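You operate a simulated robot arm through the tools that you are given. There is no shell and no other tool. Be economical: measure what you need, move in short steps, check, and stop when the job is done.

The job below is to be done with a simulated two-armed robot. You get a single attempt, and the scene is never put back.

Task
Check the purple sensor in the white test box.
Fine: put it in, hold the lid down on its seal while sliding the green latch over, then press RUN and wait for the green lamp; leave it running. Set down upright: what you pick out.

Only the result counts: the job must be done as asked and must still hold three seconds after the hand-in. Knocking over, shifting, dropping, spilling or breaking anything else fails it. Lids that push on must go on centred and level and be pressed home; caps that screw on are set level and turned clockwise until they are tight.

Robot
Two 7-joint arms with two-finger parallel grippers on one trunk, on a base that drives. Base frame: it is fixed to the floor where the robot stands at the start and does not move with it; the origin is under the middle of the robot, x ahead of it, y to its left, z up. Units: mm, degrees, N and s.
The left shoulder is at the start at [70, 163, 1220], the right one opposite. With the tool pointing down near the work surface each hand reaches from about 360 to 880 mm from the robot's upright axis, wherever it stands, measured 20 degrees to its own side. Places, roughly: dark box button [400, 100, 900]; green latch block [500, -200, 900]; left start button [400, 700, 800]; lid of the test box [600, -100, 900]; press knob [700, 700, 900]; press latch block [700, 400, 900]; press power button [400, 500, 800]; right start button [400, 300, 800]; run button [400, -100, 800]; white test box [600, -100, 800]. Payload 3.43 kg a hand.
The tool frame of a hand sits at the grasp point between the pads (the TCP): z along the fingers, y along the line on which they close. The tips reach 34 mm beyond it. Largest opening 128 mm; finger width 24, thickness 12; the body of the gripper, 48 by 130 mm, starts 96 mm behind the TCP.
Orientation is told as [roll, pitch, yaw] about the base's x, y, z axes, in that order, counted from this pose: with the fingers straight down and closing along the base's y, the tool's x points along the base's -x, its y along +y and its z along -z.

Tools
- The arms move only by the tool apply_moves. It takes "left_series", "right_series" or both (then of equal length, played together; a hand with none holds still); each is a list that holds one entry, the list of rows, each a list of 7 numbers: the shift along the tool's x, y, z in mm, then the turn, a rotation vector about the tool's x, y, z in degrees, then the opening, from 0 (shut) to 1 (fully open). In form: [[[tx, ty, tz, wx, wy, wz, claw], ...]]. A call has 1 to 8 rows; each row is the pose to reach, as a shift and turn from the pose commanded when the call began, along the tool's axes at that moment. Rows are played at 5 a second. More than 50 mm and 8.6 degrees between two rows, or a gripper value outside its range, and nothing of the call is played. A pose out of reach is approached as far as the arm can. The call stops where the force on the tool passes 50 N (or 10 N more than at its start, if that is more) or the arm is blocked; 0.2 s more then pass. The fingers move at their own pace (about 153 mm/s each) and stop on an object; they squeeze with about 32 N. The grip force told is the motor's: it shows also when the fingers shut on nothing. Time passes only in rows, and 0.2 s behind the last, so rows that repeat a pose let the fingers close. The reply holds the time, the measured pose of the TCP, the force on the tool along the base axes, the opening and the grip force, in the units named above and with some noise, with the torque about the TCP (base axes, N m) and any sound that the robot's microphone picked up, and new pictures: "show" is both (left out), scene, wrist or none (wrist: the cameras of the hands that moved).
- Cameras (640 x 400 px; columns grow to the right, rows downward): "scene" is now at [130.8, 10.8, 1429.4]; the picture's right is [0.10, -1.00, 0.00], its down [-0.72, -0.07, -0.69] and it looks along [0.69, 0.07, -0.72] (base axes); focal length 214 px, centre (320, 200). "left" rides on the left gripper at [76, 11, -160] in its tool frame; the picture's right is [-0.15, 0.99, 0.00], its down [-0.88, -0.13, -0.46] and it looks along [-0.45, -0.07, 0.89] (tool axes); focal length 234 px, centre (320, 200). "right" rides on the right gripper at [76, -11, -160] in its tool frame; the picture's right is [0.15, 0.99, 0.00], its down [-0.88, 0.13, -0.46] and it looks along [-0.45, 0.07, 0.89] (tool axes); focal length 234 px, centre (320, 200). There is no depth. A picture from a camera that has moved, and an enlarged one, comes with that camera's place and axes in the base frame and with its lens.
- lift_body(by): slides the trunk up (or, below 0, down) by that many mm; the arms and the scene camera ride with it, the base frame stays. It gives what a move gives, with no picture.
- roll_base(legs): drives the robot by 1 to 6 legs, each [ahead, left, turn to the left] in mm, mm and degrees, along the robot's own axes; the way and the turn of a leg run together, so that a leg with both is an arc; at most 1500 mm and 180 degrees a leg. The arms and the cameras ride along, it lands a little off, and it stops where it bumps. It gives what a move gives, and a new picture of the scene camera.
- turn_head(pan, tilt): turns the head with the scene camera to pan (to the left, within 86 degrees either way) and tilt (down, from -29 to 69), counted from straight ahead of the robot. It gives what a move gives, and a new picture of the scene camera.
- enlarge(camera, box): a new picture of the part [left, top, right, bottom] of that camera's present view, enlarged. No time passes.
- finish_job(): hands the job in; it is judged then, once.

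Go step by step. Nothing tells you exact positions but the pictures and the camera data: compare them with the known pose of the tool, close in by small moves and look again before you grip or let go. The budget is 120 turns and 260 pictures, counting those below and the enlarged ones. Unless the task says otherwise, let go and move clear before handing in, and close with one line.

The tools are called after ">>>" as a command line: name --argument value ..., lists and objects as JSON in quotes. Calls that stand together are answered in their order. apply_moves: Moves the arms, as the interface text tells. Its arguments: {"type":"object","properties":{"left_series":{"type":"array","items":{"type":"array","items":{"type":"array","items":{"type":"number"}}}},"right_series":{"type":"array","items":{"type":"array","items":{"type":"array","items":{"type":"number"}}}},"show":{"type":"string","enum":["both","scene","wrist","none"]}},"required":[]} The other tools are called the same way: lift_body (by) slides the trunk up or down; roll_base (legs) drives the base; turn_head (pan, tilt) turns the head that bears the scene camera; enlarge (camera, box) takes an enlarged picture of a part of a camera's view; finish_job () hands the job in.

At the start:

```text
t: 0.0
left_tcp_pos: [505.8, 124.4, 1195.0]
left_tcp_rot: [0.0, 0.0, 0.0]
left_ft_force: [0.2, 0.0, 0.4]
left_torque: [-0.01, 0.02, 0.0]
left_grip_width: 127.9
left_grasp_force: 0.1
right_tcp_pos: [562.2, -253.4, 1254.0]
right_tcp_rot: [0.0, 0.0, 0.0]
right_ft_force: [0.0, 0.3, 0.1]
right_torque: [0.0, 0.01, 0.03]
right_grip_width: 128.1
right_grasp_force: 0.1
trunk travel left (down, up): [-700.0, 240.0]
robot x, y, heading: [-0.5, -2.1, 0.0]
head pan, tilt: [5.7, 46.1]
```

scene: 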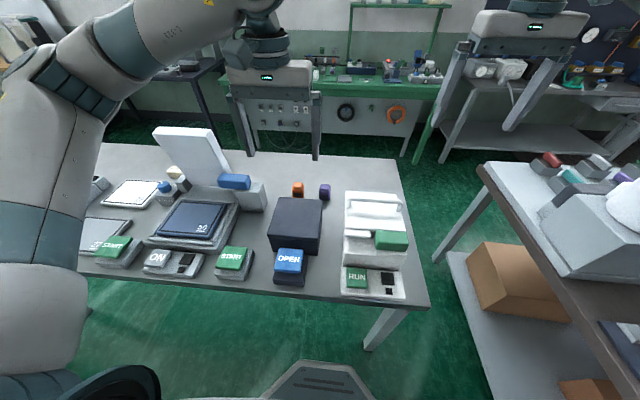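
right: 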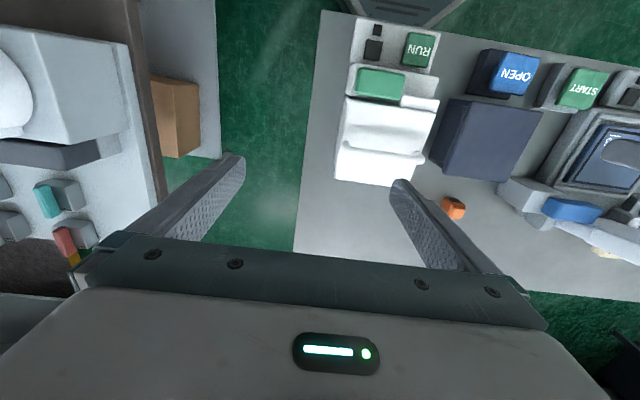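
left: 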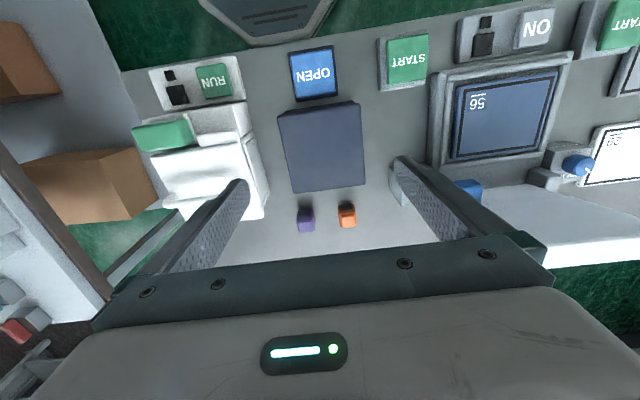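

I see the white test box with a green latch, a dark box with an OPEN button, and small purple and orange objects behind the dark box. I'll look closer first.

>>> enlarge --camera "scene" --box '[260, 160, 440, 310]'

>>> enlarge --camera "left" --box '[120, 40, 380, 240]'

>>> enlarge --camera "right" --box '[310, 0, 550, 230]'

>>> enlarge --camera "scene" --box '[480, 130, 640, 290]'

```text
2.67 times, centred on (350, 235) of scene
camera zoom: at [130.8, 10.8, 1429.4], right [0.1, -1.0, 0.0], down [-0.72, -0.07, -0.69], along [0.69, 0.07, -0.72], focal length 572 px, centre (240, 107)
```

zoom: 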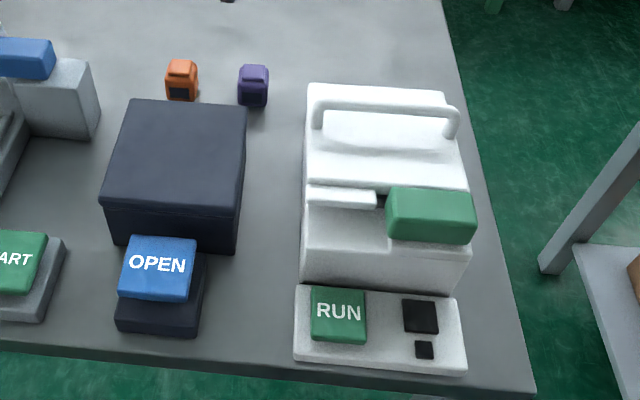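

```text
2.00 times, centred on (250, 140) of left
camera zoom: at [430.6, 134.1, 1355.7], right [0.15, 0.99, 0.0], down [0.88, -0.13, 0.46], along [0.45, -0.07, -0.89], focal length 468 px, centre (460, 320)
```

zoom: 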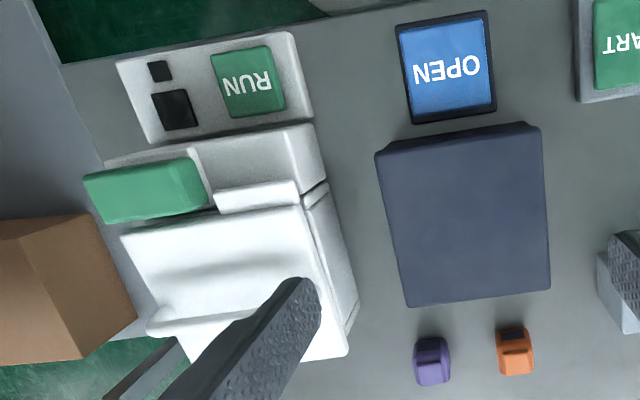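

```text
1.74 times, centred on (430, 115) of right
camera zoom: at [486.9, -264.8, 1412.1], right [-0.15, 0.99, 0.0], down [0.88, 0.13, 0.46], along [0.45, 0.07, -0.89], focal length 407 px, centre (129, 348)
```

zoom: 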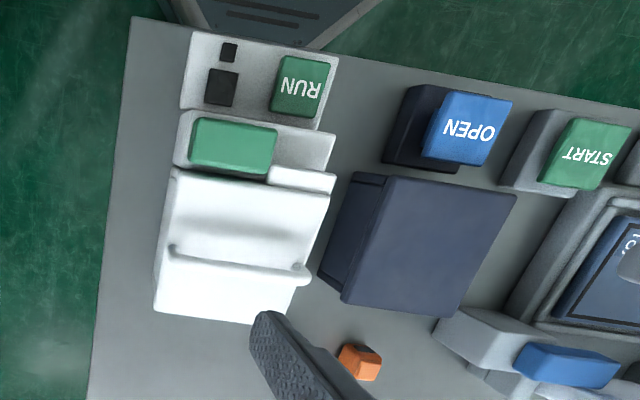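

```text
2.50 times, centred on (560, 210) of scene
camera zoom: at [130.8, 10.8, 1429.4], right [0.1, -1.0, 0.0], down [-0.72, -0.07, -0.69], along [0.69, 0.07, -0.72], focal length 536 px, centre (-280, 175)
```

zoom: 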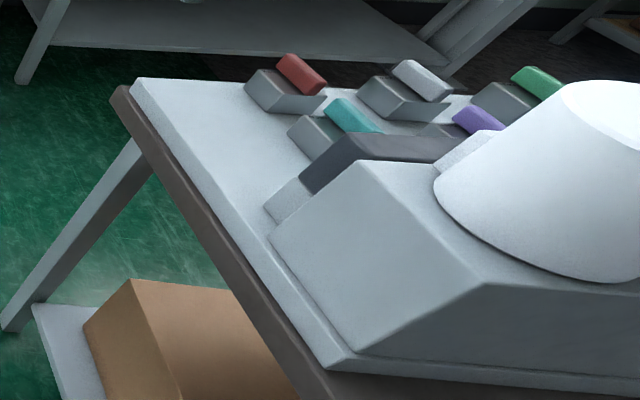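

The purple sensor stands near (752, 47), behind the dark box. I'll bring the right hand back and lower it to get a good view of the test box lid.

>>> apply_moves --right_series '[[[30, 24, 20, 0, 0, 0, 1], [60, 48, 40, 0, 0, 0, 1], [90, 72, 60, 0, 0, 0, 1], [120, 96, 80, 0, 0, 0, 1], [150, 120, 100, 0, 0, 0, 1], [180, 130, 120, 0, 0, 0, 1]]]' --show "both"

```text
t: 1.4
left_tcp_pos: [506.5, 125.3, 1196.1]
left_tcp_rot: [-0.1, 0.0, 0.0]
left_ft_force: [0.4, -0.4, 0.2]
left_torque: [0.01, -0.02, 0.02]
left_grip_width: 128.3
left_grasp_force: 0.0
right_tcp_pos: [380.3, -122.1, 1132.5]
right_tcp_rot: [-0.1, 0.0, -0.1]
right_ft_force: [0.0, -0.2, -0.1]
right_torque: [0.02, 0.01, -0.02]
right_grip_width: 127.7
right_grasp_force: 0.2
trunk travel left (down, up): [-700.0, 240.0]
robot x, y, heading: [-0.9, -0.1, 0.0]
head pan, tilt: [5.7, 46.1]
camera scene: at [130.7, 11.0, 1429.5], right [0.1, -1.0, 0.0], down [-0.72, -0.07, -0.69], along [0.69, 0.07, -0.72], focal length 214 px, centre (320, 200)
camera right: at [304.4, -134.4, 1290.9], right [-0.14, 0.99, 0.0], down [0.88, 0.13, 0.46], along [0.45, 0.07, -0.89], focal length 234 px, centre (320, 200)
```

scene: 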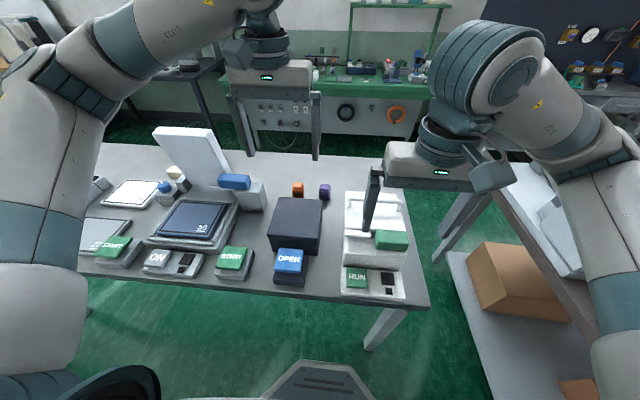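
right: 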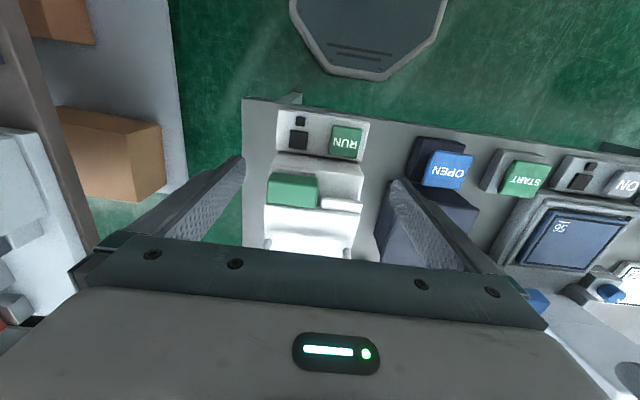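

The hand camera sees best when the hand is ahead of its target, so I'll move forward and lower over the box.

>>> apply_moves --right_series '[[[-45, 2, 8, 0, 0, 0, 1], [-90, 4, 16, 0, 0, 0, 1], [-135, 4, 24, 0, 0, 0, 1], [-180, 4, 32, 0, 0, 0, 1], [-225, 4, 40, 0, 0, 0, 1], [-265, 4, 60, 0, 0, 0, 1]]]' --show "wrist"

>>> enlarge --camera "right" --box '[170, 0, 470, 240]'

```text
t: 2.8
left_tcp_pos: [507.7, 124.6, 1194.1]
left_tcp_rot: [0.0, 0.1, -0.1]
left_ft_force: [-0.4, -0.6, 0.0]
left_torque: [0.03, 0.0, 0.01]
left_grip_width: 128.0
left_grasp_force: 0.1
right_tcp_pos: [650.1, -118.5, 1072.0]
right_tcp_rot: [-0.1, 0.1, 0.0]
right_ft_force: [0.0, 0.2, 0.4]
right_torque: [0.0, 0.05, -0.02]
right_grip_width: 127.9
right_grasp_force: 0.2
trunk travel left (down, up): [-700.0, 240.0]
robot x, y, heading: [-0.1, 3.4, 0.1]
head pan, tilt: [5.7, 46.1]
camera right: at [574.7, -130.2, 1231.6], right [-0.15, 0.99, 0.0], down [0.88, 0.13, 0.45], along [0.45, 0.07, -0.89], focal length 234 px, centre (320, 200)
```

right: 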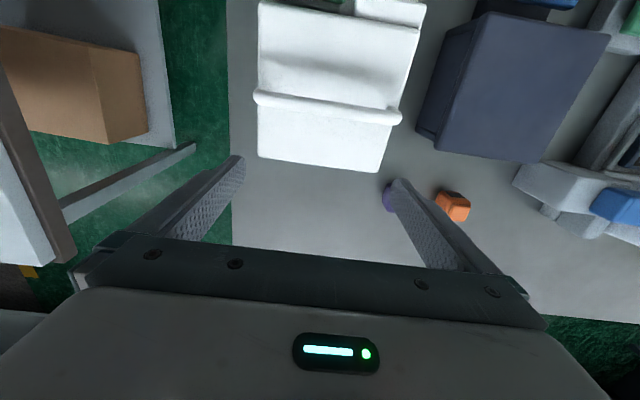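

```text
1.67 times, centred on (320, 120) of right
camera zoom: at [574.7, -130.2, 1231.6], right [-0.15, 0.99, 0.0], down [0.88, 0.13, 0.45], along [0.45, 0.07, -0.89], focal length 390 px, centre (320, 333)
```

zoom: 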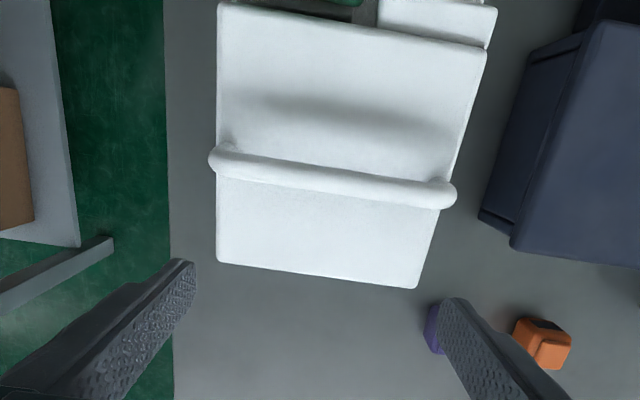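

The lid appears to be x 507–688, y −206…−22, top near z 895, with a handle bar along y at about (599, −113, 928). I'll turn the right gripper so that it closes along x, above the handle.

>>> apply_moves --right_series '[[[6, 0, 0, 0, 0, -8.5, 1], [12, 0, 0, 0, 0, -17, 1], [18, 1, 0, 0, 0, -25.5, 1], [24, 2, 0, 0, 0, -34, 1], [30, 3, 0, 0, 0, -42.5, 1], [36, 4, 0, 0, 0, -51, 1], [42, 5, 0, 0, 0, -59.5, 1], [50, 5, 0, 0, 0, -68, 1]]]' --show "none"

>>> apply_moves --right_series '[[[0, 0, 0, 0, 0, -7.4, 1], [0, 0, 0, 0, 0, -14.8, 1], [0, 0, 0, 0, 0, -22, 1]]]' --show "both"

```text
t: 4.6
left_tcp_pos: [505.9, 124.6, 1195.5]
left_tcp_rot: [0.0, 0.0, 0.0]
left_ft_force: [0.3, 0.0, 0.2]
left_torque: [-0.01, -0.01, 0.01]
left_grip_width: 127.9
left_grasp_force: 0.1
right_tcp_pos: [602.1, -114.2, 1073.6]
right_tcp_rot: [0.0, 0.0, 62.4]
right_ft_force: [1.4, -0.2, 0.5]
right_torque: [-0.04, -0.05, 0.0]
right_grip_width: 128.1
right_grasp_force: 0.1
right hand out of reach, approached as far as the arm can: row 8
trunk travel left (down, up): [-700.0, 240.0]
robot x, y, heading: [-0.7, -0.4, 0.1]
head pan, tilt: [5.7, 46.1]
```

```text
t: 5.4
left_tcp_pos: [506.3, 124.5, 1194.3]
left_tcp_rot: [0.1, 0.0, -0.1]
left_ft_force: [-0.1, 0.3, -0.2]
left_torque: [0.0, -0.01, -0.01]
left_grip_width: 127.8
left_grasp_force: 0.1
right_tcp_pos: [602.1, -112.9, 1073.6]
right_tcp_rot: [0.0, 0.0, 62.2]
right_ft_force: [-0.2, -0.1, 0.9]
right_torque: [-0.01, -0.02, -0.02]
right_grip_width: 128.1
right_grasp_force: 0.0
right hand out of reach, approached as far as the arm can: row 1, 2, 3
trunk travel left (down, up): [-700.0, 240.0]
robot x, y, heading: [0.4, 0.2, 0.3]
head pan, tilt: [5.7, 46.1]
camera scene: at [130.8, 10.8, 1429.4], right [0.1, -1.0, 0.0], down [-0.72, -0.07, -0.69], along [0.69, 0.07, -0.72], focal length 214 px, centre (320, 200)
camera right: at [576.8, -186.4, 1231.8], right [-0.94, 0.33, 0.0], down [0.29, 0.84, 0.46], along [0.15, 0.43, -0.89], focal length 234 px, centre (320, 200)
```

scene: 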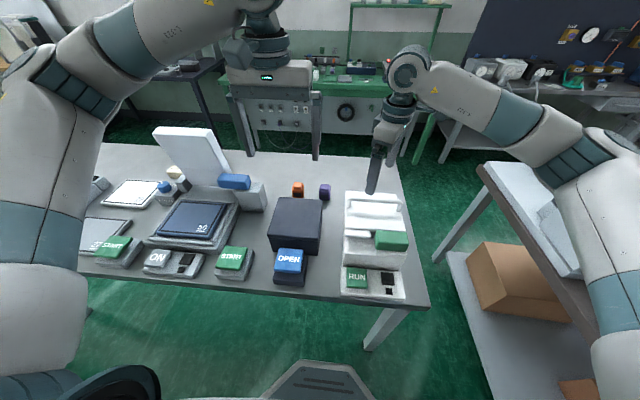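
right: 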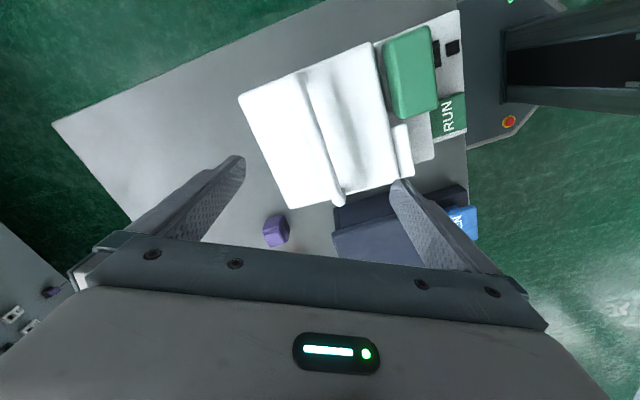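

Yaw +90 hits a joint limit, so I'll turn the other way, to −90.

>>> apply_moves --right_series '[[[0, 0, 0, 0, 0, 8.5, 1], [0, 0, 0, 0, 0, 17, 1], [0, 0, 0, 0, 0, 25.5, 1], [0, 0, 0, 0, 0, 34, 1], [0, 0, 0, 0, 0, 42.5, 1], [0, 0, 0, 0, 0, 51, 1], [0, 0, 0, 0, 0, 59.5, 1], [0, 0, 0, 0, 0, 68, 1]]]' --show "none"

>>> apply_moves --right_series '[[[0, 0, 0, 0, 0, 8.5, 1], [0, 0, 0, 0, 0, 17, 1], [0, 0, 0, 0, 0, 25.5, 1], [0, 0, 0, 0, 0, 34, 1], [0, 0, 0, 0, 0, 42.5, 1], [0, 0, 0, 0, 0, 51, 1], [0, 0, 0, 0, 0, 59.5, 1], [0, 0, 0, 0, 0, 68, 1]]]' --show "none"

```text
t: 7.2
left_tcp_pos: [506.1, 125.0, 1195.0]
left_tcp_rot: [0.0, 0.0, 0.0]
left_ft_force: [0.3, 0.7, 0.7]
left_torque: [-0.02, 0.02, 0.04]
left_grip_width: 128.1
left_grasp_force: 0.0
right_tcp_pos: [603.2, -114.5, 1073.4]
right_tcp_rot: [-0.1, 0.1, -5.9]
right_ft_force: [-0.6, 0.1, 1.0]
right_torque: [0.02, -0.04, 0.03]
right_grip_width: 128.1
right_grasp_force: 0.0
trunk travel left (down, up): [-700.0, 240.0]
robot x, y, heading: [-0.5, 1.4, 0.2]
head pan, tilt: [5.7, 46.1]
```

```text
t: 9.0
left_tcp_pos: [505.3, 124.2, 1195.8]
left_tcp_rot: [0.0, 0.0, 0.1]
left_ft_force: [-1.1, 0.0, -0.2]
left_torque: [0.0, 0.0, 0.01]
left_grip_width: 128.2
left_grasp_force: 0.1
right_tcp_pos: [603.8, -113.1, 1073.5]
right_tcp_rot: [0.0, 0.0, -73.9]
right_ft_force: [0.4, 0.4, 0.2]
right_torque: [0.02, 0.0, -0.01]
right_grip_width: 127.7
right_grasp_force: 0.0
trunk travel left (down, up): [-700.0, 240.0]
robot x, y, heading: [1.5, -1.1, 0.1]
head pan, tilt: [5.7, 46.1]
```

Now I'll finish the turn and lower a little for a look.

>>> apply_moves --right_series '[[[0, 0, 20, 0, 0, 8, 1], [0, 0, 40, 0, 0, 16.1, 1], [0, 0, 60, 0, 0, 16.1, 1]]]' --show "both"

>>> enlarge --camera "scene" --box '[310, 150, 450, 310]'

```text
t: 9.8
left_tcp_pos: [506.2, 124.9, 1195.9]
left_tcp_rot: [0.0, 0.1, 0.0]
left_ft_force: [0.7, 0.6, -0.8]
left_torque: [0.0, -0.03, -0.01]
left_grip_width: 127.9
left_grasp_force: 0.0
right_tcp_pos: [602.4, -112.7, 1012.2]
right_tcp_rot: [0.1, -0.1, -90.0]
right_ft_force: [-0.2, -0.8, 0.4]
right_torque: [-0.01, -0.02, 0.0]
right_grip_width: 128.1
right_grasp_force: 0.1
trunk travel left (down, up): [-700.0, 240.0]
robot x, y, heading: [-6.0, -0.7, 0.1]
head pan, tilt: [5.7, 46.1]
camera scene: at [131.1, 10.7, 1429.4], right [0.1, -1.0, 0.0], down [-0.72, -0.07, -0.69], along [0.69, 0.07, -0.72], focal length 214 px, centre (320, 200)
camera right: at [591.3, -37.5, 1170.9], right [0.99, 0.15, 0.0], down [0.13, -0.88, 0.46], along [0.07, -0.45, -0.89], focal length 234 px, centre (320, 200)
```

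scene: 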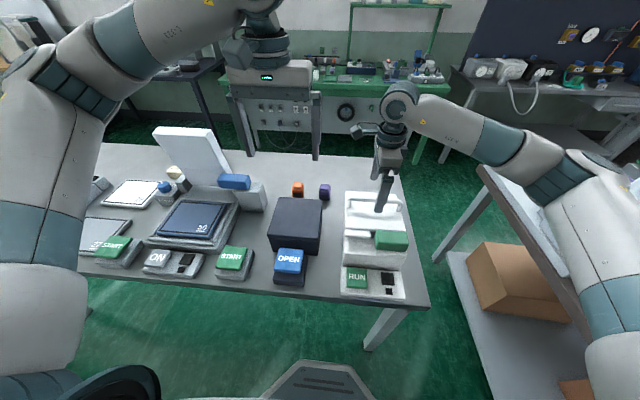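
right: 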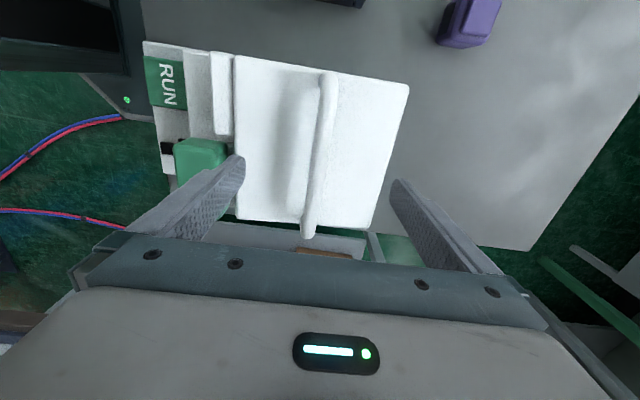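

```text
2.50 times, centred on (380, 230) of scene
camera zoom: at [131.1, 10.7, 1429.4], right [0.1, -1.0, 0.0], down [-0.72, -0.07, -0.69], along [0.69, 0.07, -0.72], focal length 536 px, centre (170, 125)
```

zoom: 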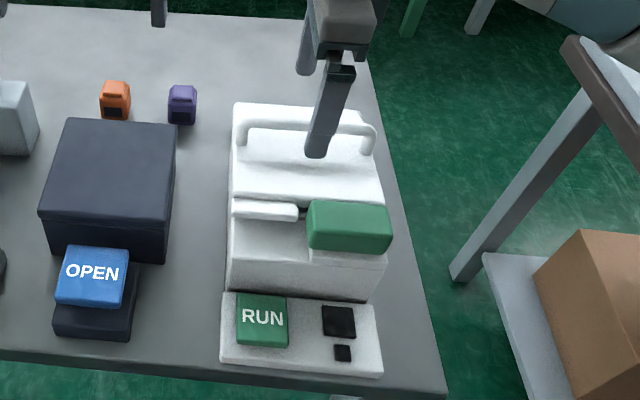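

The gripper is aligned with the bar. I'll zoom in on the lid profile to check heights before going down.

>>> enlarge --camera "scene" --box '[335, 180, 415, 240]'

>>> enlarge --camera "right" --box '[140, 30, 420, 250]'

```text
6.67 times, centred on (375, 210) of scene
camera zoom: at [131.1, 10.7, 1429.4], right [0.1, -1.0, 0.0], down [-0.72, -0.07, -0.69], along [0.69, 0.07, -0.72], focal length 1430 px, centre (-47, 133)
```

zoom: 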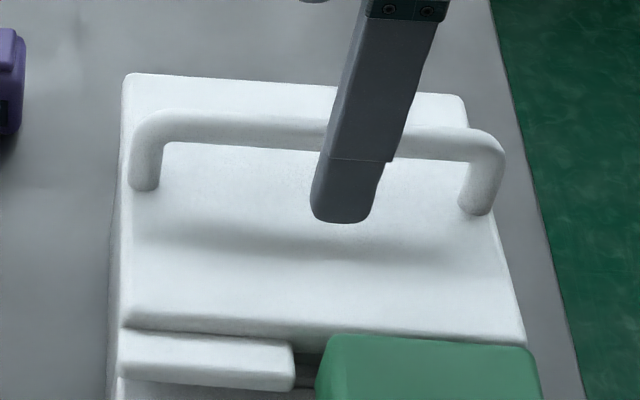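

```text
1.82 times, centred on (280, 140) of right
camera zoom: at [591.3, -37.5, 1170.9], right [0.99, 0.15, 0.0], down [0.13, -0.88, 0.46], along [0.07, -0.45, -0.89], focal length 426 px, centre (393, 309)
```

zoom: 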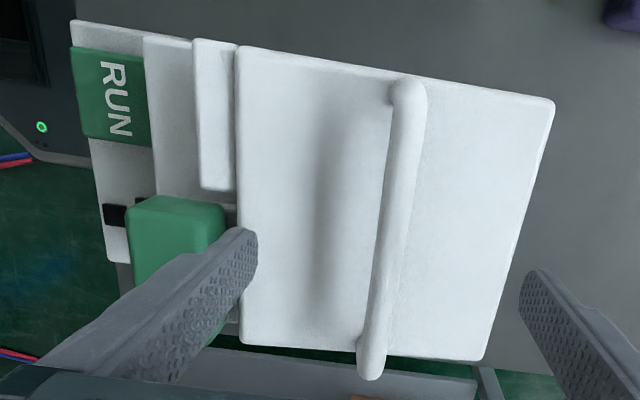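

The lid looks slightly tilted (front up, about z 930, back near 903), and the bar centre is near z 948 at x 599. I'll narrow the fingers and descend around the bar.

>>> apply_moves --right_series '[[[0, -3, 0, 0, 0, 0, 0.45], [0, -3, 15, 0, 0, 0, 0.45], [0, -3, 30, 0, 0, 0, 0.45], [0, -3, 42, 0, 0, 0, 0.45], [0, -3, 54, 0, 0, 0, 0.45]]]' --show "both"

>>> enlarge --camera "scene" --box '[335, 180, 415, 240]'

```text
t: 11.0
left_tcp_pos: [506.8, 123.5, 1194.8]
left_tcp_rot: [0.0, 0.1, 0.0]
left_ft_force: [-0.1, -0.4, -0.1]
left_torque: [0.01, 0.01, 0.0]
left_grip_width: 128.1
left_grasp_force: 0.0
right_tcp_pos: [601.2, -113.8, 959.9]
right_tcp_rot: [0.0, 0.0, -89.8]
right_ft_force: [-0.1, 0.4, -0.5]
right_torque: [0.0, -0.02, -0.01]
right_grip_width: 57.6
right_grasp_force: 0.0
trunk travel left (down, up): [-700.0, 240.0]
robot x, y, heading: [2.3, 2.5, -0.1]
head pan, tilt: [5.7, 46.1]
camera scene: at [131.1, 10.7, 1429.4], right [0.1, -1.0, 0.0], down [-0.72, -0.07, -0.69], along [0.69, 0.07, -0.72], focal length 214 px, centre (320, 200)
camera right: at [589.3, -38.7, 1118.3], right [0.99, 0.15, 0.0], down [0.13, -0.88, 0.46], along [0.07, -0.45, -0.89], focal length 234 px, centre (320, 200)
```

scene: 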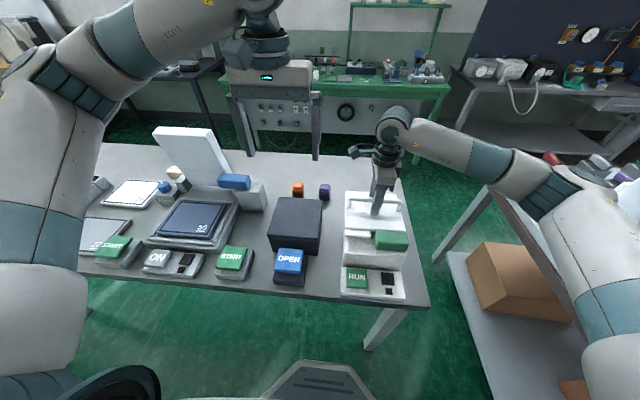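
right: 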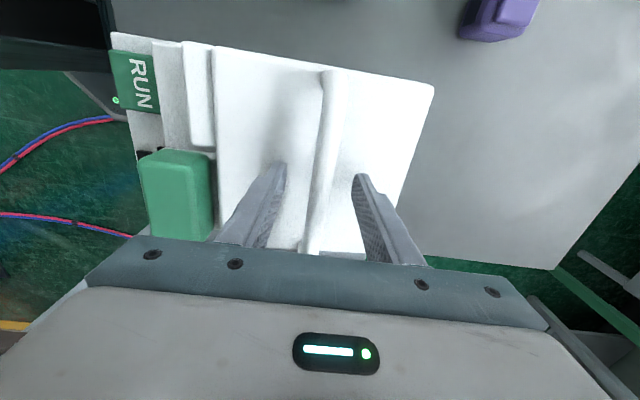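

```text
6.67 times, centred on (375, 210) of scene
camera zoom: at [131.1, 10.7, 1429.4], right [0.1, -1.0, 0.0], down [-0.72, -0.07, -0.69], along [0.69, 0.07, -0.72], focal length 1430 px, centre (-47, 133)
```

zoom: 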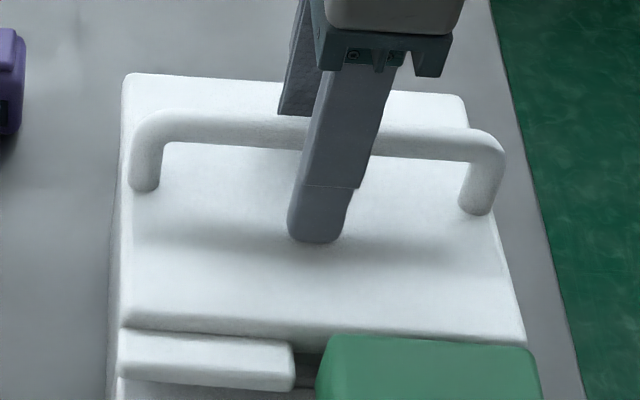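

The fingers straddle the bar. I'll close on it and then try a gentle 6 mm lift to see how the lid behaves.

>>> apply_moves --right_series '[[[0, 0, 5, 0, 0, 0, 0.3], [0, 0, 5, 0, 0, 0, 0], [0, 0, 5, 0, 0, 0, 0], [0, 0, 5, 0, 0, 0, 0]]]' --show "none"

>>> apply_moves --right_series '[[[0, 0, -3, 0, 0, 0, 0], [0, 0, -6, 0, 0, 0, 0], [0, 0, -10, 0, 0, 0, 0]]]' --show "both"

>>> enlarge --camera "scene" --box '[335, 180, 415, 240]'

```text
t: 12.0
left_tcp_pos: [504.8, 124.2, 1196.0]
left_tcp_rot: [0.0, 0.0, 0.0]
left_ft_force: [0.8, 0.5, -0.4]
left_torque: [0.02, -0.03, -0.01]
left_grip_width: 127.9
left_grasp_force: 0.0
right_tcp_pos: [599.4, -112.4, 954.9]
right_tcp_rot: [0.1, 0.0, -89.8]
right_ft_force: [-5.0, 0.8, 3.8]
right_torque: [0.13, 0.1, -0.27]
right_grip_width: 15.6
right_grasp_force: 44.7
trunk travel left (down, up): [-700.0, 240.0]
robot x, y, heading: [-0.1, 1.7, 0.1]
head pan, tilt: [5.7, 46.1]
```

```text
t: 12.8
left_tcp_pos: [509.2, 124.7, 1193.6]
left_tcp_rot: [-0.1, 0.1, 0.1]
left_ft_force: [0.2, -0.5, 0.1]
left_torque: [-0.02, -0.01, 0.03]
left_grip_width: 128.3
left_grasp_force: 0.1
right_tcp_pos: [603.4, -114.2, 961.3]
right_tcp_rot: [-0.2, 0.0, -89.8]
right_ft_force: [11.7, 6.0, -22.1]
right_torque: [-0.36, 0.6, -0.21]
right_grip_width: 15.8
right_grasp_force: 45.0
trunk travel left (down, up): [-700.0, 240.0]
robot x, y, heading: [-2.4, -0.5, -0.2]
head pan, tilt: [5.7, 46.1]
camera scene: at [135.6, 11.7, 1428.7], right [0.1, -1.0, 0.0], down [-0.72, -0.07, -0.69], along [0.69, 0.07, -0.72], focal length 214 px, centre (320, 200)
camera right: at [592.9, -38.1, 1120.2], right [0.99, 0.15, 0.0], down [0.13, -0.88, 0.46], along [0.07, -0.45, -0.89], focal length 234 px, centre (320, 200)
```

scene: 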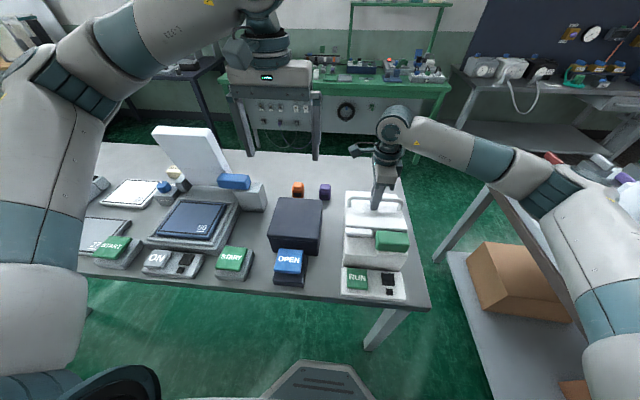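
right: 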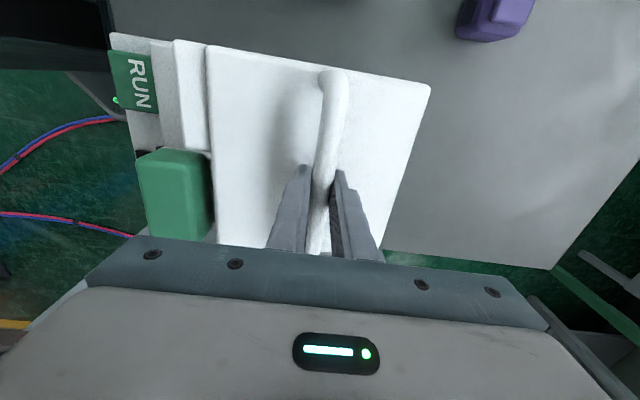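

```text
6.67 times, centred on (375, 210) of scene
camera zoom: at [135.6, 11.7, 1428.7], right [0.1, -1.0, 0.0], down [-0.72, -0.07, -0.69], along [0.69, 0.07, -0.72], focal length 1430 px, centre (-47, 133)
```

zoom: 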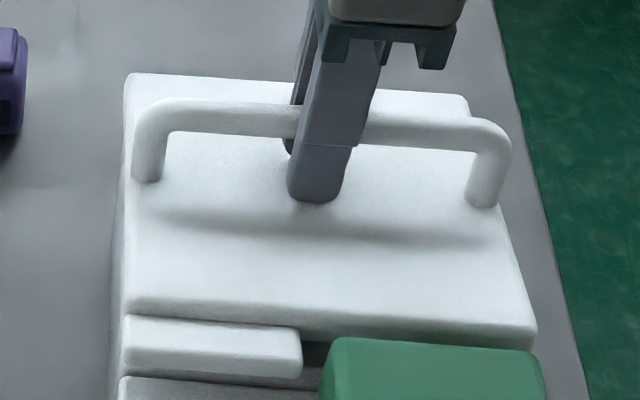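

The lid is hinged at the back: its front rose and its back edge stayed put. I'll swing the handle on an arc about the rear hinge, tilting the hand a little as it goes.

>>> apply_moves --right_series '[[[0, 7, -2, 1, 0, 0, 0], [0, 10.9, -5, 3, 0, 0, 0], [0, 16, -10, 4.5, 0, 0, 0], [0, 21.5, -15.4, 6, 0, 0, 0], [0, 27.4, -20, 7.5, 0, 0, 0], [0, 33.3, -24.3, 9, 0, 0, 0]]]' --show "scene"

>>> enlarge --camera "scene" --box '[325, 150, 425, 240]'

```text
t: 14.2
left_tcp_pos: [508.6, 123.2, 1194.9]
left_tcp_rot: [-0.1, 0.2, -0.1]
left_ft_force: [0.2, 0.4, -0.7]
left_torque: [0.01, 0.02, -0.03]
left_grip_width: 128.1
left_grasp_force: 0.0
right_tcp_pos: [634.1, -112.3, 988.7]
right_tcp_rot: [-8.9, 0.1, -89.8]
right_ft_force: [1.1, 2.2, -9.2]
right_torque: [-0.7, 0.2, -0.31]
right_grip_width: 15.5
right_grasp_force: 44.2
trunk travel left (down, up): [-700.0, 240.0]
robot x, y, heading: [0.6, 2.6, 0.0]
head pan, tilt: [5.7, 46.1]
camera scene: at [132.5, 11.3, 1429.3], right [0.1, -1.0, 0.0], down [-0.72, -0.07, -0.69], along [0.69, 0.07, -0.72], focal length 214 px, centre (320, 200)
```

scene: 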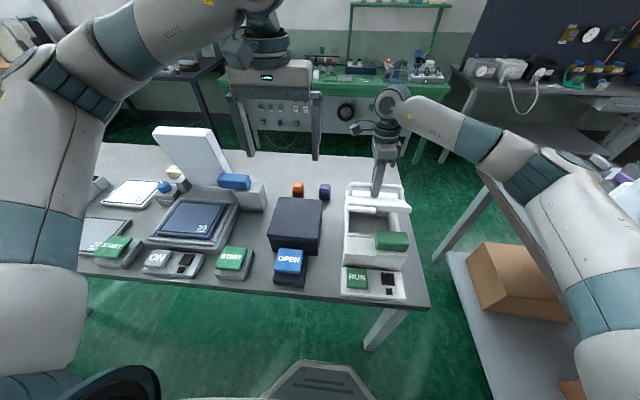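

```text
4.44 times, centred on (375, 195) of scene
camera zoom: at [132.5, 11.3, 1429.3], right [0.1, -1.0, 0.0], down [-0.72, -0.07, -0.69], along [0.69, 0.07, -0.72], focal length 953 px, centre (76, 222)
```

zoom: 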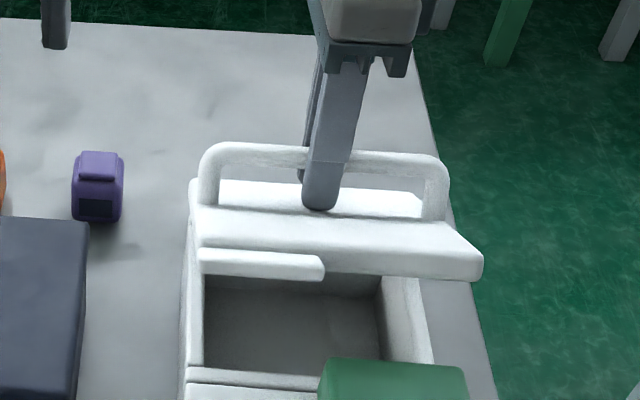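

That works with low forces. I'll continue along the arc.

>>> apply_moves --right_series '[[[0, 11.7, -9.1, 3, 0, 0, 0], [0, 24.6, -16.6, 6, 0, 0, 0], [0, 38.3, -22, 9, 0, 0, 0], [0, 52.8, -25.5, 12, 0, 0, 0], [0, 67.5, -27.1, 15, 0, 0, 0], [0, 82.4, -26.5, 18, 0, 0, 0]]]' --show "scene"

>>> enlarge --camera "scene" --box '[325, 130, 435, 240]'

```text
t: 15.6
left_tcp_pos: [507.5, 126.2, 1194.7]
left_tcp_rot: [-0.1, 0.1, 0.1]
left_ft_force: [-0.1, 0.6, 0.0]
left_torque: [-0.08, 0.01, -0.01]
left_grip_width: 127.9
left_grasp_force: 0.0
right_tcp_pos: [718.8, -112.3, 998.5]
right_tcp_rot: [-27.0, 0.2, -89.7]
right_ft_force: [-12.5, -2.5, -30.2]
right_torque: [0.38, 0.02, -0.78]
right_grip_width: 15.6
right_grasp_force: 45.2
trunk travel left (down, up): [-700.0, 240.0]
robot x, y, heading: [-2.6, -1.3, -0.2]
head pan, tilt: [5.7, 46.1]
camera scene: at [132.2, 11.3, 1429.1], right [0.1, -1.0, 0.0], down [-0.72, -0.07, -0.69], along [0.69, 0.07, -0.72], focal length 214 px, centre (320, 200)
```

scene: 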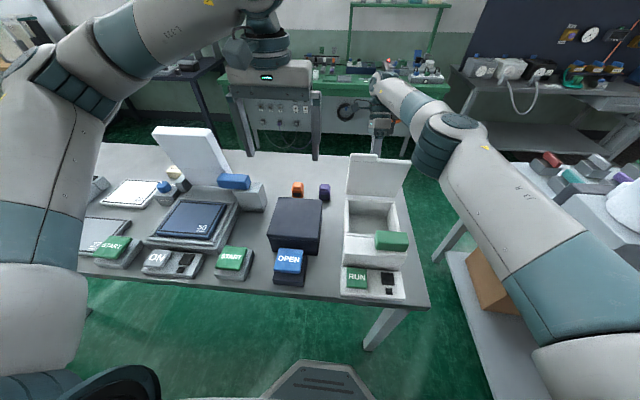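

```text
3.64 times, centred on (380, 185) of scene
camera zoom: at [132.2, 11.3, 1429.1], right [0.1, -1.0, 0.0], down [-0.72, -0.07, -0.69], along [0.69, 0.07, -0.72], focal length 780 px, centre (102, 254)
```

zoom: 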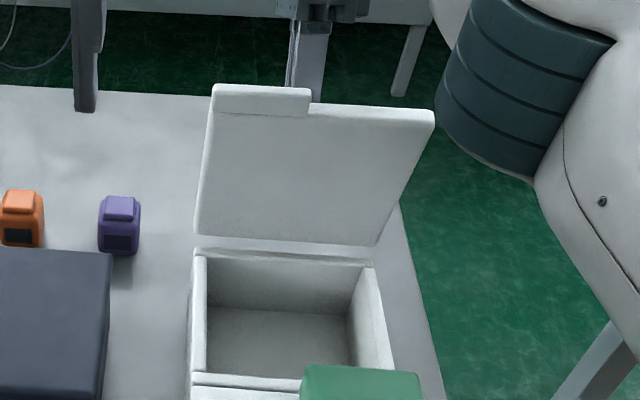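

The lid is nearly vertical and the box looks empty inside. I'll relax the upward pull a little, keep holding the lid with the right hand, and bring the left hand over the sensor.

>>> apply_moves --right_series '[[[0, 1.4, 2.7, 0, 0, 0, 0], [0, 1.8, 3.6, 0, 0, 0, 0], [0, 1.8, 3.6, 0, 0, 0, 0]]]' --left_series '[[[-45, -10, 15, 0, 0, 0, 1], [-90, -20, 30, 0, 0, 0, 1], [-130, -30, 45, 0, 0, 0, 1]]]' --show "none"

>>> apply_moves --left_series '[[[-30, -10, 20, 0, 0, 0, 1], [-60, -20, 45, 0, 0, 0, 1], [-80, -30, 90, 0, 0, 0, 0.7], [-95, -35, 120, 0, 0, 0, 0.7]]]' --show "both"

```text
t: 16.4
left_tcp_pos: [639.7, 95.0, 1148.0]
left_tcp_rot: [-0.1, 0.2, 0.1]
left_ft_force: [0.6, 0.1, -0.7]
left_torque: [-0.02, 0.02, -0.01]
left_grip_width: 128.2
left_grasp_force: 0.0
right_tcp_pos: [720.1, -113.0, 998.2]
right_tcp_rot: [-27.0, 0.2, -89.8]
right_ft_force: [-1.7, 2.1, -5.4]
right_torque: [-0.27, 0.0, -0.39]
right_grip_width: 15.6
right_grasp_force: 45.2
trunk travel left (down, up): [-700.0, 240.0]
robot x, y, heading: [-0.6, -0.1, 0.2]
head pan, tilt: [5.7, 46.1]
```

```text
refused: row 3 steps farther than a row can; nothing moved
```

The left hand would pass close to the right wrist camera, so I'll see whether the lid can lean open past vertical and stay there by itself.

>>> apply_moves --right_series '[[[0, 7.5, -1.2, 1.5, 0, 0, 0], [0, 14.7, -2, 3, 0, 0, 0], [0, 22, -2, 4.5, 0, 0, 0], [0, 29.5, -1.9, 6, 0, 0, 0]]]' --show "none"

>>> enlarge --camera "scene" --box '[325, 130, 435, 240]'

```text
t: 17.4
left_tcp_pos: [632.2, 91.8, 1152.8]
left_tcp_rot: [0.1, -0.3, -0.1]
left_ft_force: [-0.5, -1.3, -0.3]
left_torque: [0.01, -0.02, -0.02]
left_grip_width: 128.0
left_grasp_force: 0.1
right_tcp_pos: [681.3, -112.2, 1000.1]
right_tcp_rot: [-32.1, 0.1, -90.0]
right_ft_force: [-2.6, -19.0, 38.0]
right_torque: [0.06, 0.11, -0.14]
right_grip_width: 15.7
right_grasp_force: 45.5
right hand out of reach, approached as far as the arm can: row 1, 2, 3, 4
trunk travel left (down, up): [-700.0, 240.0]
robot x, y, heading: [1.7, -1.1, -0.0]
head pan, tilt: [5.7, 46.1]
```

```text
3.64 times, centred on (380, 185) of scene
camera zoom: at [123.9, 6.7, 1430.8], right [0.1, -1.0, 0.0], down [-0.71, -0.07, -0.7], along [0.69, 0.07, -0.72], focal length 780 px, centre (102, 254)
```

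zoom: 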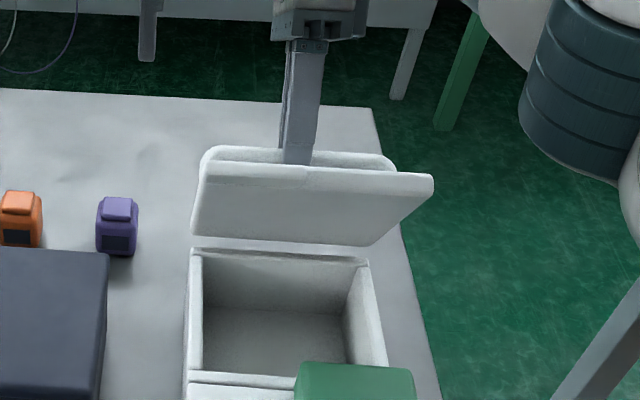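

Tilting that far ran out of reach and pulled the lid back. I'll reduce the hand tilt and swing the lid back up near vertical.

>>> apply_moves --right_series '[[[0, -1.6, -2.5, -6, 0, 0, 0], [0, -2.1, -3.4, -12, 0, 0, 0], [0, 8.9, -10.3, -14, 0, 0, 0], [0, 22.1, -17.3, -16, 0, 0, 0], [0, 35.6, -22.3, -17, 0, 0, 0]]]' --show "scene"

```text
t: 18.6
left_tcp_pos: [639.9, 92.7, 1148.3]
left_tcp_rot: [0.1, 0.1, 0.1]
left_ft_force: [0.2, -0.3, -0.2]
left_torque: [0.0, 0.01, 0.02]
left_grip_width: 127.9
left_grasp_force: 0.1
right_tcp_pos: [729.6, -109.1, 986.2]
right_tcp_rot: [-16.4, -0.1, -89.9]
right_ft_force: [-14.1, -18.4, -22.9]
right_torque: [-1.12, 0.15, -0.55]
right_grip_width: 15.5
right_grasp_force: 45.0
trunk travel left (down, up): [-700.0, 240.0]
robot x, y, heading: [0.8, 4.0, -0.2]
head pan, tilt: [5.7, 46.1]
camera scene: at [132.1, 7.7, 1428.5], right [0.1, -1.0, 0.0], down [-0.72, -0.07, -0.69], along [0.69, 0.07, -0.72], focal length 214 px, centre (320, 200)
```

scene: 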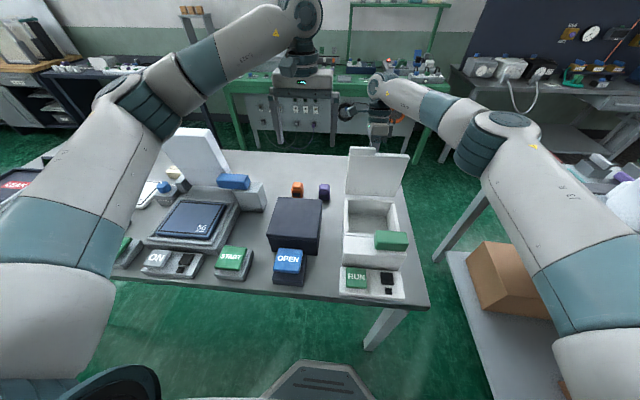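

The lid is back near 80°. I'll nudge it a little further back in small steps while watching the force.

>>> apply_moves --right_series '[[[0, 5, 2, 0, 0, 0, 0], [0, 10, 2.5, 2, 0, 0, 0], [0, 17.6, 3.5, 4, 0, 0, 0], [0, 22, 4.5, 5, 0, 0, 0]]]' --show "none"

>>> enlarge --camera "scene" --box '[325, 130, 435, 240]'

```text
t: 19.6
left_tcp_pos: [638.9, 94.3, 1149.7]
left_tcp_rot: [0.1, 0.1, 0.2]
left_ft_force: [0.7, -0.5, -0.2]
left_torque: [-0.01, -0.02, -0.03]
left_grip_width: 127.9
left_grasp_force: 0.0
right_tcp_pos: [740.4, -108.7, 983.5]
right_tcp_rot: [-21.1, 0.3, -89.7]
right_ft_force: [-14.0, -6.2, -22.9]
right_torque: [-0.2, -0.03, -0.87]
right_grip_width: 15.5
right_grasp_force: 46.1
right hand out of reach, approached as far as the arm can: row 4
trunk travel left (down, up): [-700.0, 240.0]
robot x, y, heading: [1.7, -1.7, 0.3]
head pan, tilt: [5.7, 46.1]
```

```text
3.64 times, centred on (380, 185) of scene
camera zoom: at [131.9, 8.7, 1429.5], right [0.1, -0.99, 0.0], down [-0.72, -0.07, -0.69], along [0.69, 0.07, -0.72], focal length 780 px, centre (102, 254)
```

zoom: 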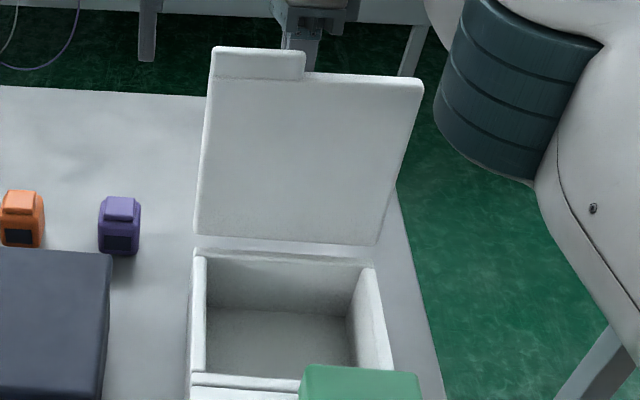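

The lid looks about vertical. I'll go a touch further with less tilt and then loosen the grip slightly, keeping the bar caged, to see which way it leans.

>>> apply_moves --right_series '[[[0, 5, 1, -3, 0, 0, 0], [0, 11, 2, -6, 0, 0, 0], [0, 15, 3, -8, 0, 0, 0], [0, 15, 3, -8, 0, 0, 0.17], [0, 15, 3, -8, 0, 0, 0.2], [0, 15, 3, -8, 0, 0, 0.2]]]' --show "none"

>>> enlarge --camera "scene" --box '[325, 130, 435, 240]'

>>> enlarge --camera "right" --box '[0, 0, 640, 400]'

```text
t: 21.0
left_tcp_pos: [636.0, 95.5, 1151.3]
left_tcp_rot: [-0.2, -0.1, 0.1]
left_ft_force: [0.3, 0.2, 0.6]
left_torque: [0.01, 0.01, -0.01]
left_grip_width: 128.1
left_grasp_force: 0.1
right_tcp_pos: [754.3, -106.9, 980.6]
right_tcp_rot: [-12.8, 0.1, -89.9]
right_ft_force: [6.4, 2.6, 24.4]
right_torque: [0.06, 1.35, -0.13]
right_grip_width: 25.8
right_grasp_force: 0.0
trunk travel left (down, up): [-700.0, 240.0]
robot x, y, heading: [-0.2, 2.4, 0.1]
head pan, tilt: [5.7, 46.1]
```

```text
3.64 times, centred on (380, 185) of scene
camera zoom: at [129.3, 11.8, 1429.9], right [0.1, -1.0, 0.0], down [-0.72, -0.07, -0.69], along [0.69, 0.07, -0.72], focal length 780 px, centre (102, 254)
```

zoom: 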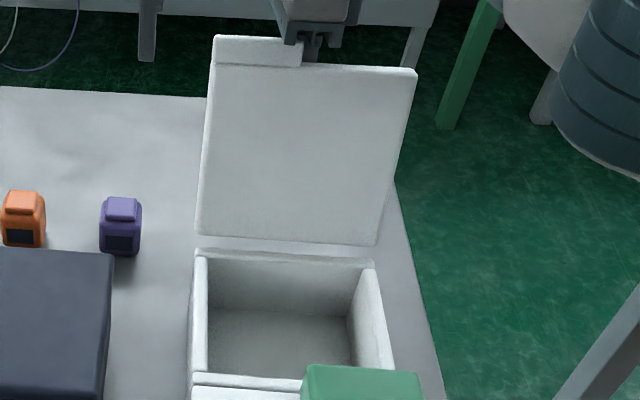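

```text
1.00 times, centred on (320, 200) of right
camera zoom: at [777.3, -32.2, 1138.0], right [0.96, 0.15, -0.22], down [0.23, -0.88, 0.41], along [-0.13, -0.45, -0.88], focal length 234 px, centre (320, 200)
```

zoom: 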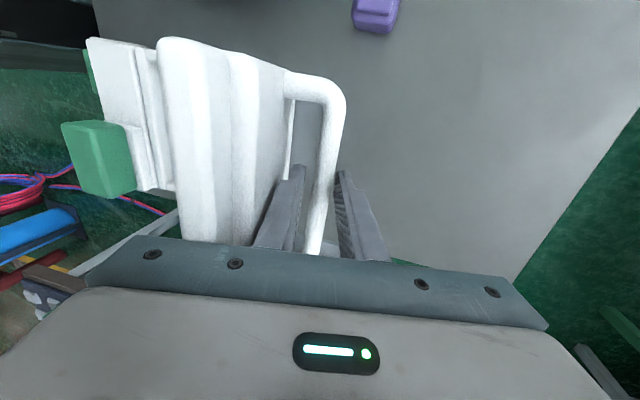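

The bar floats between the fingers, so the lid seems to be staying up; the palm is pressing lightly on the lid edge. I'll ease up and look.

>>> apply_moves --right_series '[[[0, -1, -5, 0, 0, 0, 0.2], [0, -2, -10, 0, 0, 0, 0.2], [0, -2, -10, 0, 0, 0, 0.2], [0, -2, -10, 0, 0, 0, 0.2]]]' --show "wrist"

>>> enlarge --camera "scene" --box '[325, 130, 435, 240]'

```text
t: 22.0
left_tcp_pos: [639.2, 94.5, 1148.9]
left_tcp_rot: [0.1, 0.0, 0.0]
left_ft_force: [-0.7, -1.7, 0.3]
left_torque: [0.0, 0.02, 0.0]
left_grip_width: 128.0
left_grasp_force: 0.2
right_tcp_pos: [754.6, -108.8, 986.7]
right_tcp_rot: [-13.0, 0.1, -89.9]
right_ft_force: [0.1, 0.5, -0.2]
right_torque: [-0.01, 0.0, 0.0]
right_grip_width: 25.8
right_grasp_force: 0.1
trunk travel left (down, up): [-700.0, 240.0]
robot x, y, heading: [4.6, -1.2, 0.2]
head pan, tilt: [5.7, 46.1]
camera right: at [779.0, -34.1, 1143.7], right [0.96, 0.15, -0.22], down [0.23, -0.88, 0.41], along [-0.13, -0.45, -0.88], focal length 234 px, centre (320, 200)
```

right: 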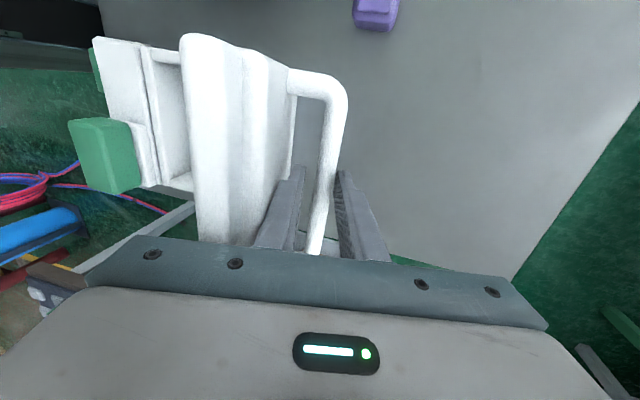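

```text
3.64 times, centred on (380, 185) of scene
camera zoom: at [131.2, 10.6, 1429.3], right [0.1, -1.0, 0.0], down [-0.72, -0.07, -0.69], along [0.69, 0.07, -0.72], focal length 780 px, centre (102, 254)
```

zoom: 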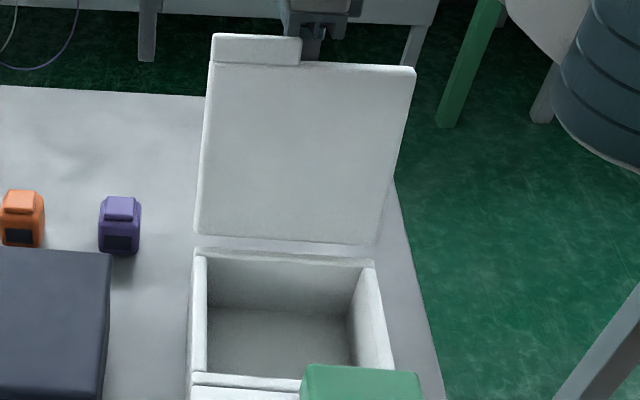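

No force, and the lid stands by itself. I'll draw the right hand up off the bar along its own axis.

>>> apply_moves --right_series '[[[0, 0, -10, 0, 0, 0, 0.2], [0, 0, -22, 0, 0, 0, 0.2], [0, 0, -35, 0, 0, 0, 0.2], [0, 0, -50, 0, 0, 0, 0.2], [0, 0, -70, 0, 0, 0, 0.2]]]' --show "both"

```text
t: 23.2
left_tcp_pos: [637.1, 94.6, 1148.9]
left_tcp_rot: [0.0, 0.0, 0.0]
left_ft_force: [-0.1, 0.6, 0.2]
left_torque: [-0.04, 0.01, 0.02]
left_grip_width: 128.1
left_grasp_force: 0.1
right_tcp_pos: [767.8, -106.9, 1055.5]
right_tcp_rot: [-13.0, 0.1, -89.8]
right_ft_force: [0.2, -0.4, -1.1]
right_torque: [-0.03, 0.0, -0.03]
right_grip_width: 25.6
right_grasp_force: 0.1
trunk travel left (down, up): [-700.0, 240.0]
robot x, y, heading: [2.4, -0.8, 0.0]
head pan, tilt: [5.7, 46.1]
camera scene: at [130.3, 12.1, 1429.4], right [0.1, -1.0, 0.0], down [-0.72, -0.07, -0.69], along [0.69, 0.07, -0.72], focal length 214 px, centre (320, 200)
camera right: at [793.1, -32.4, 1213.1], right [0.96, 0.15, -0.22], down [0.23, -0.88, 0.41], along [-0.13, -0.45, -0.88], focal length 234 px, centre (320, 200)
```

scene: 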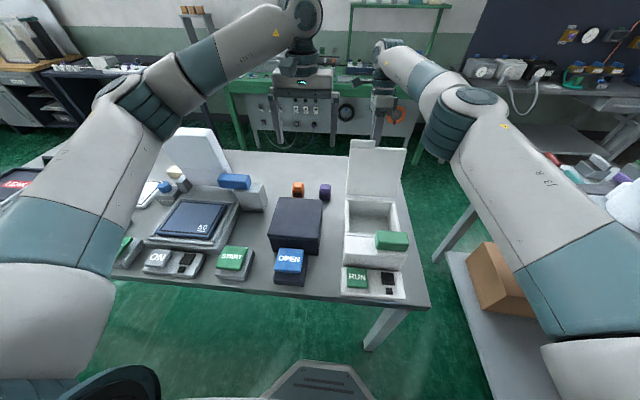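
right: 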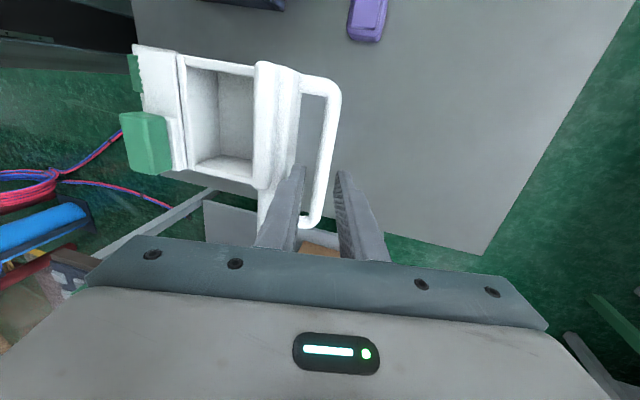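

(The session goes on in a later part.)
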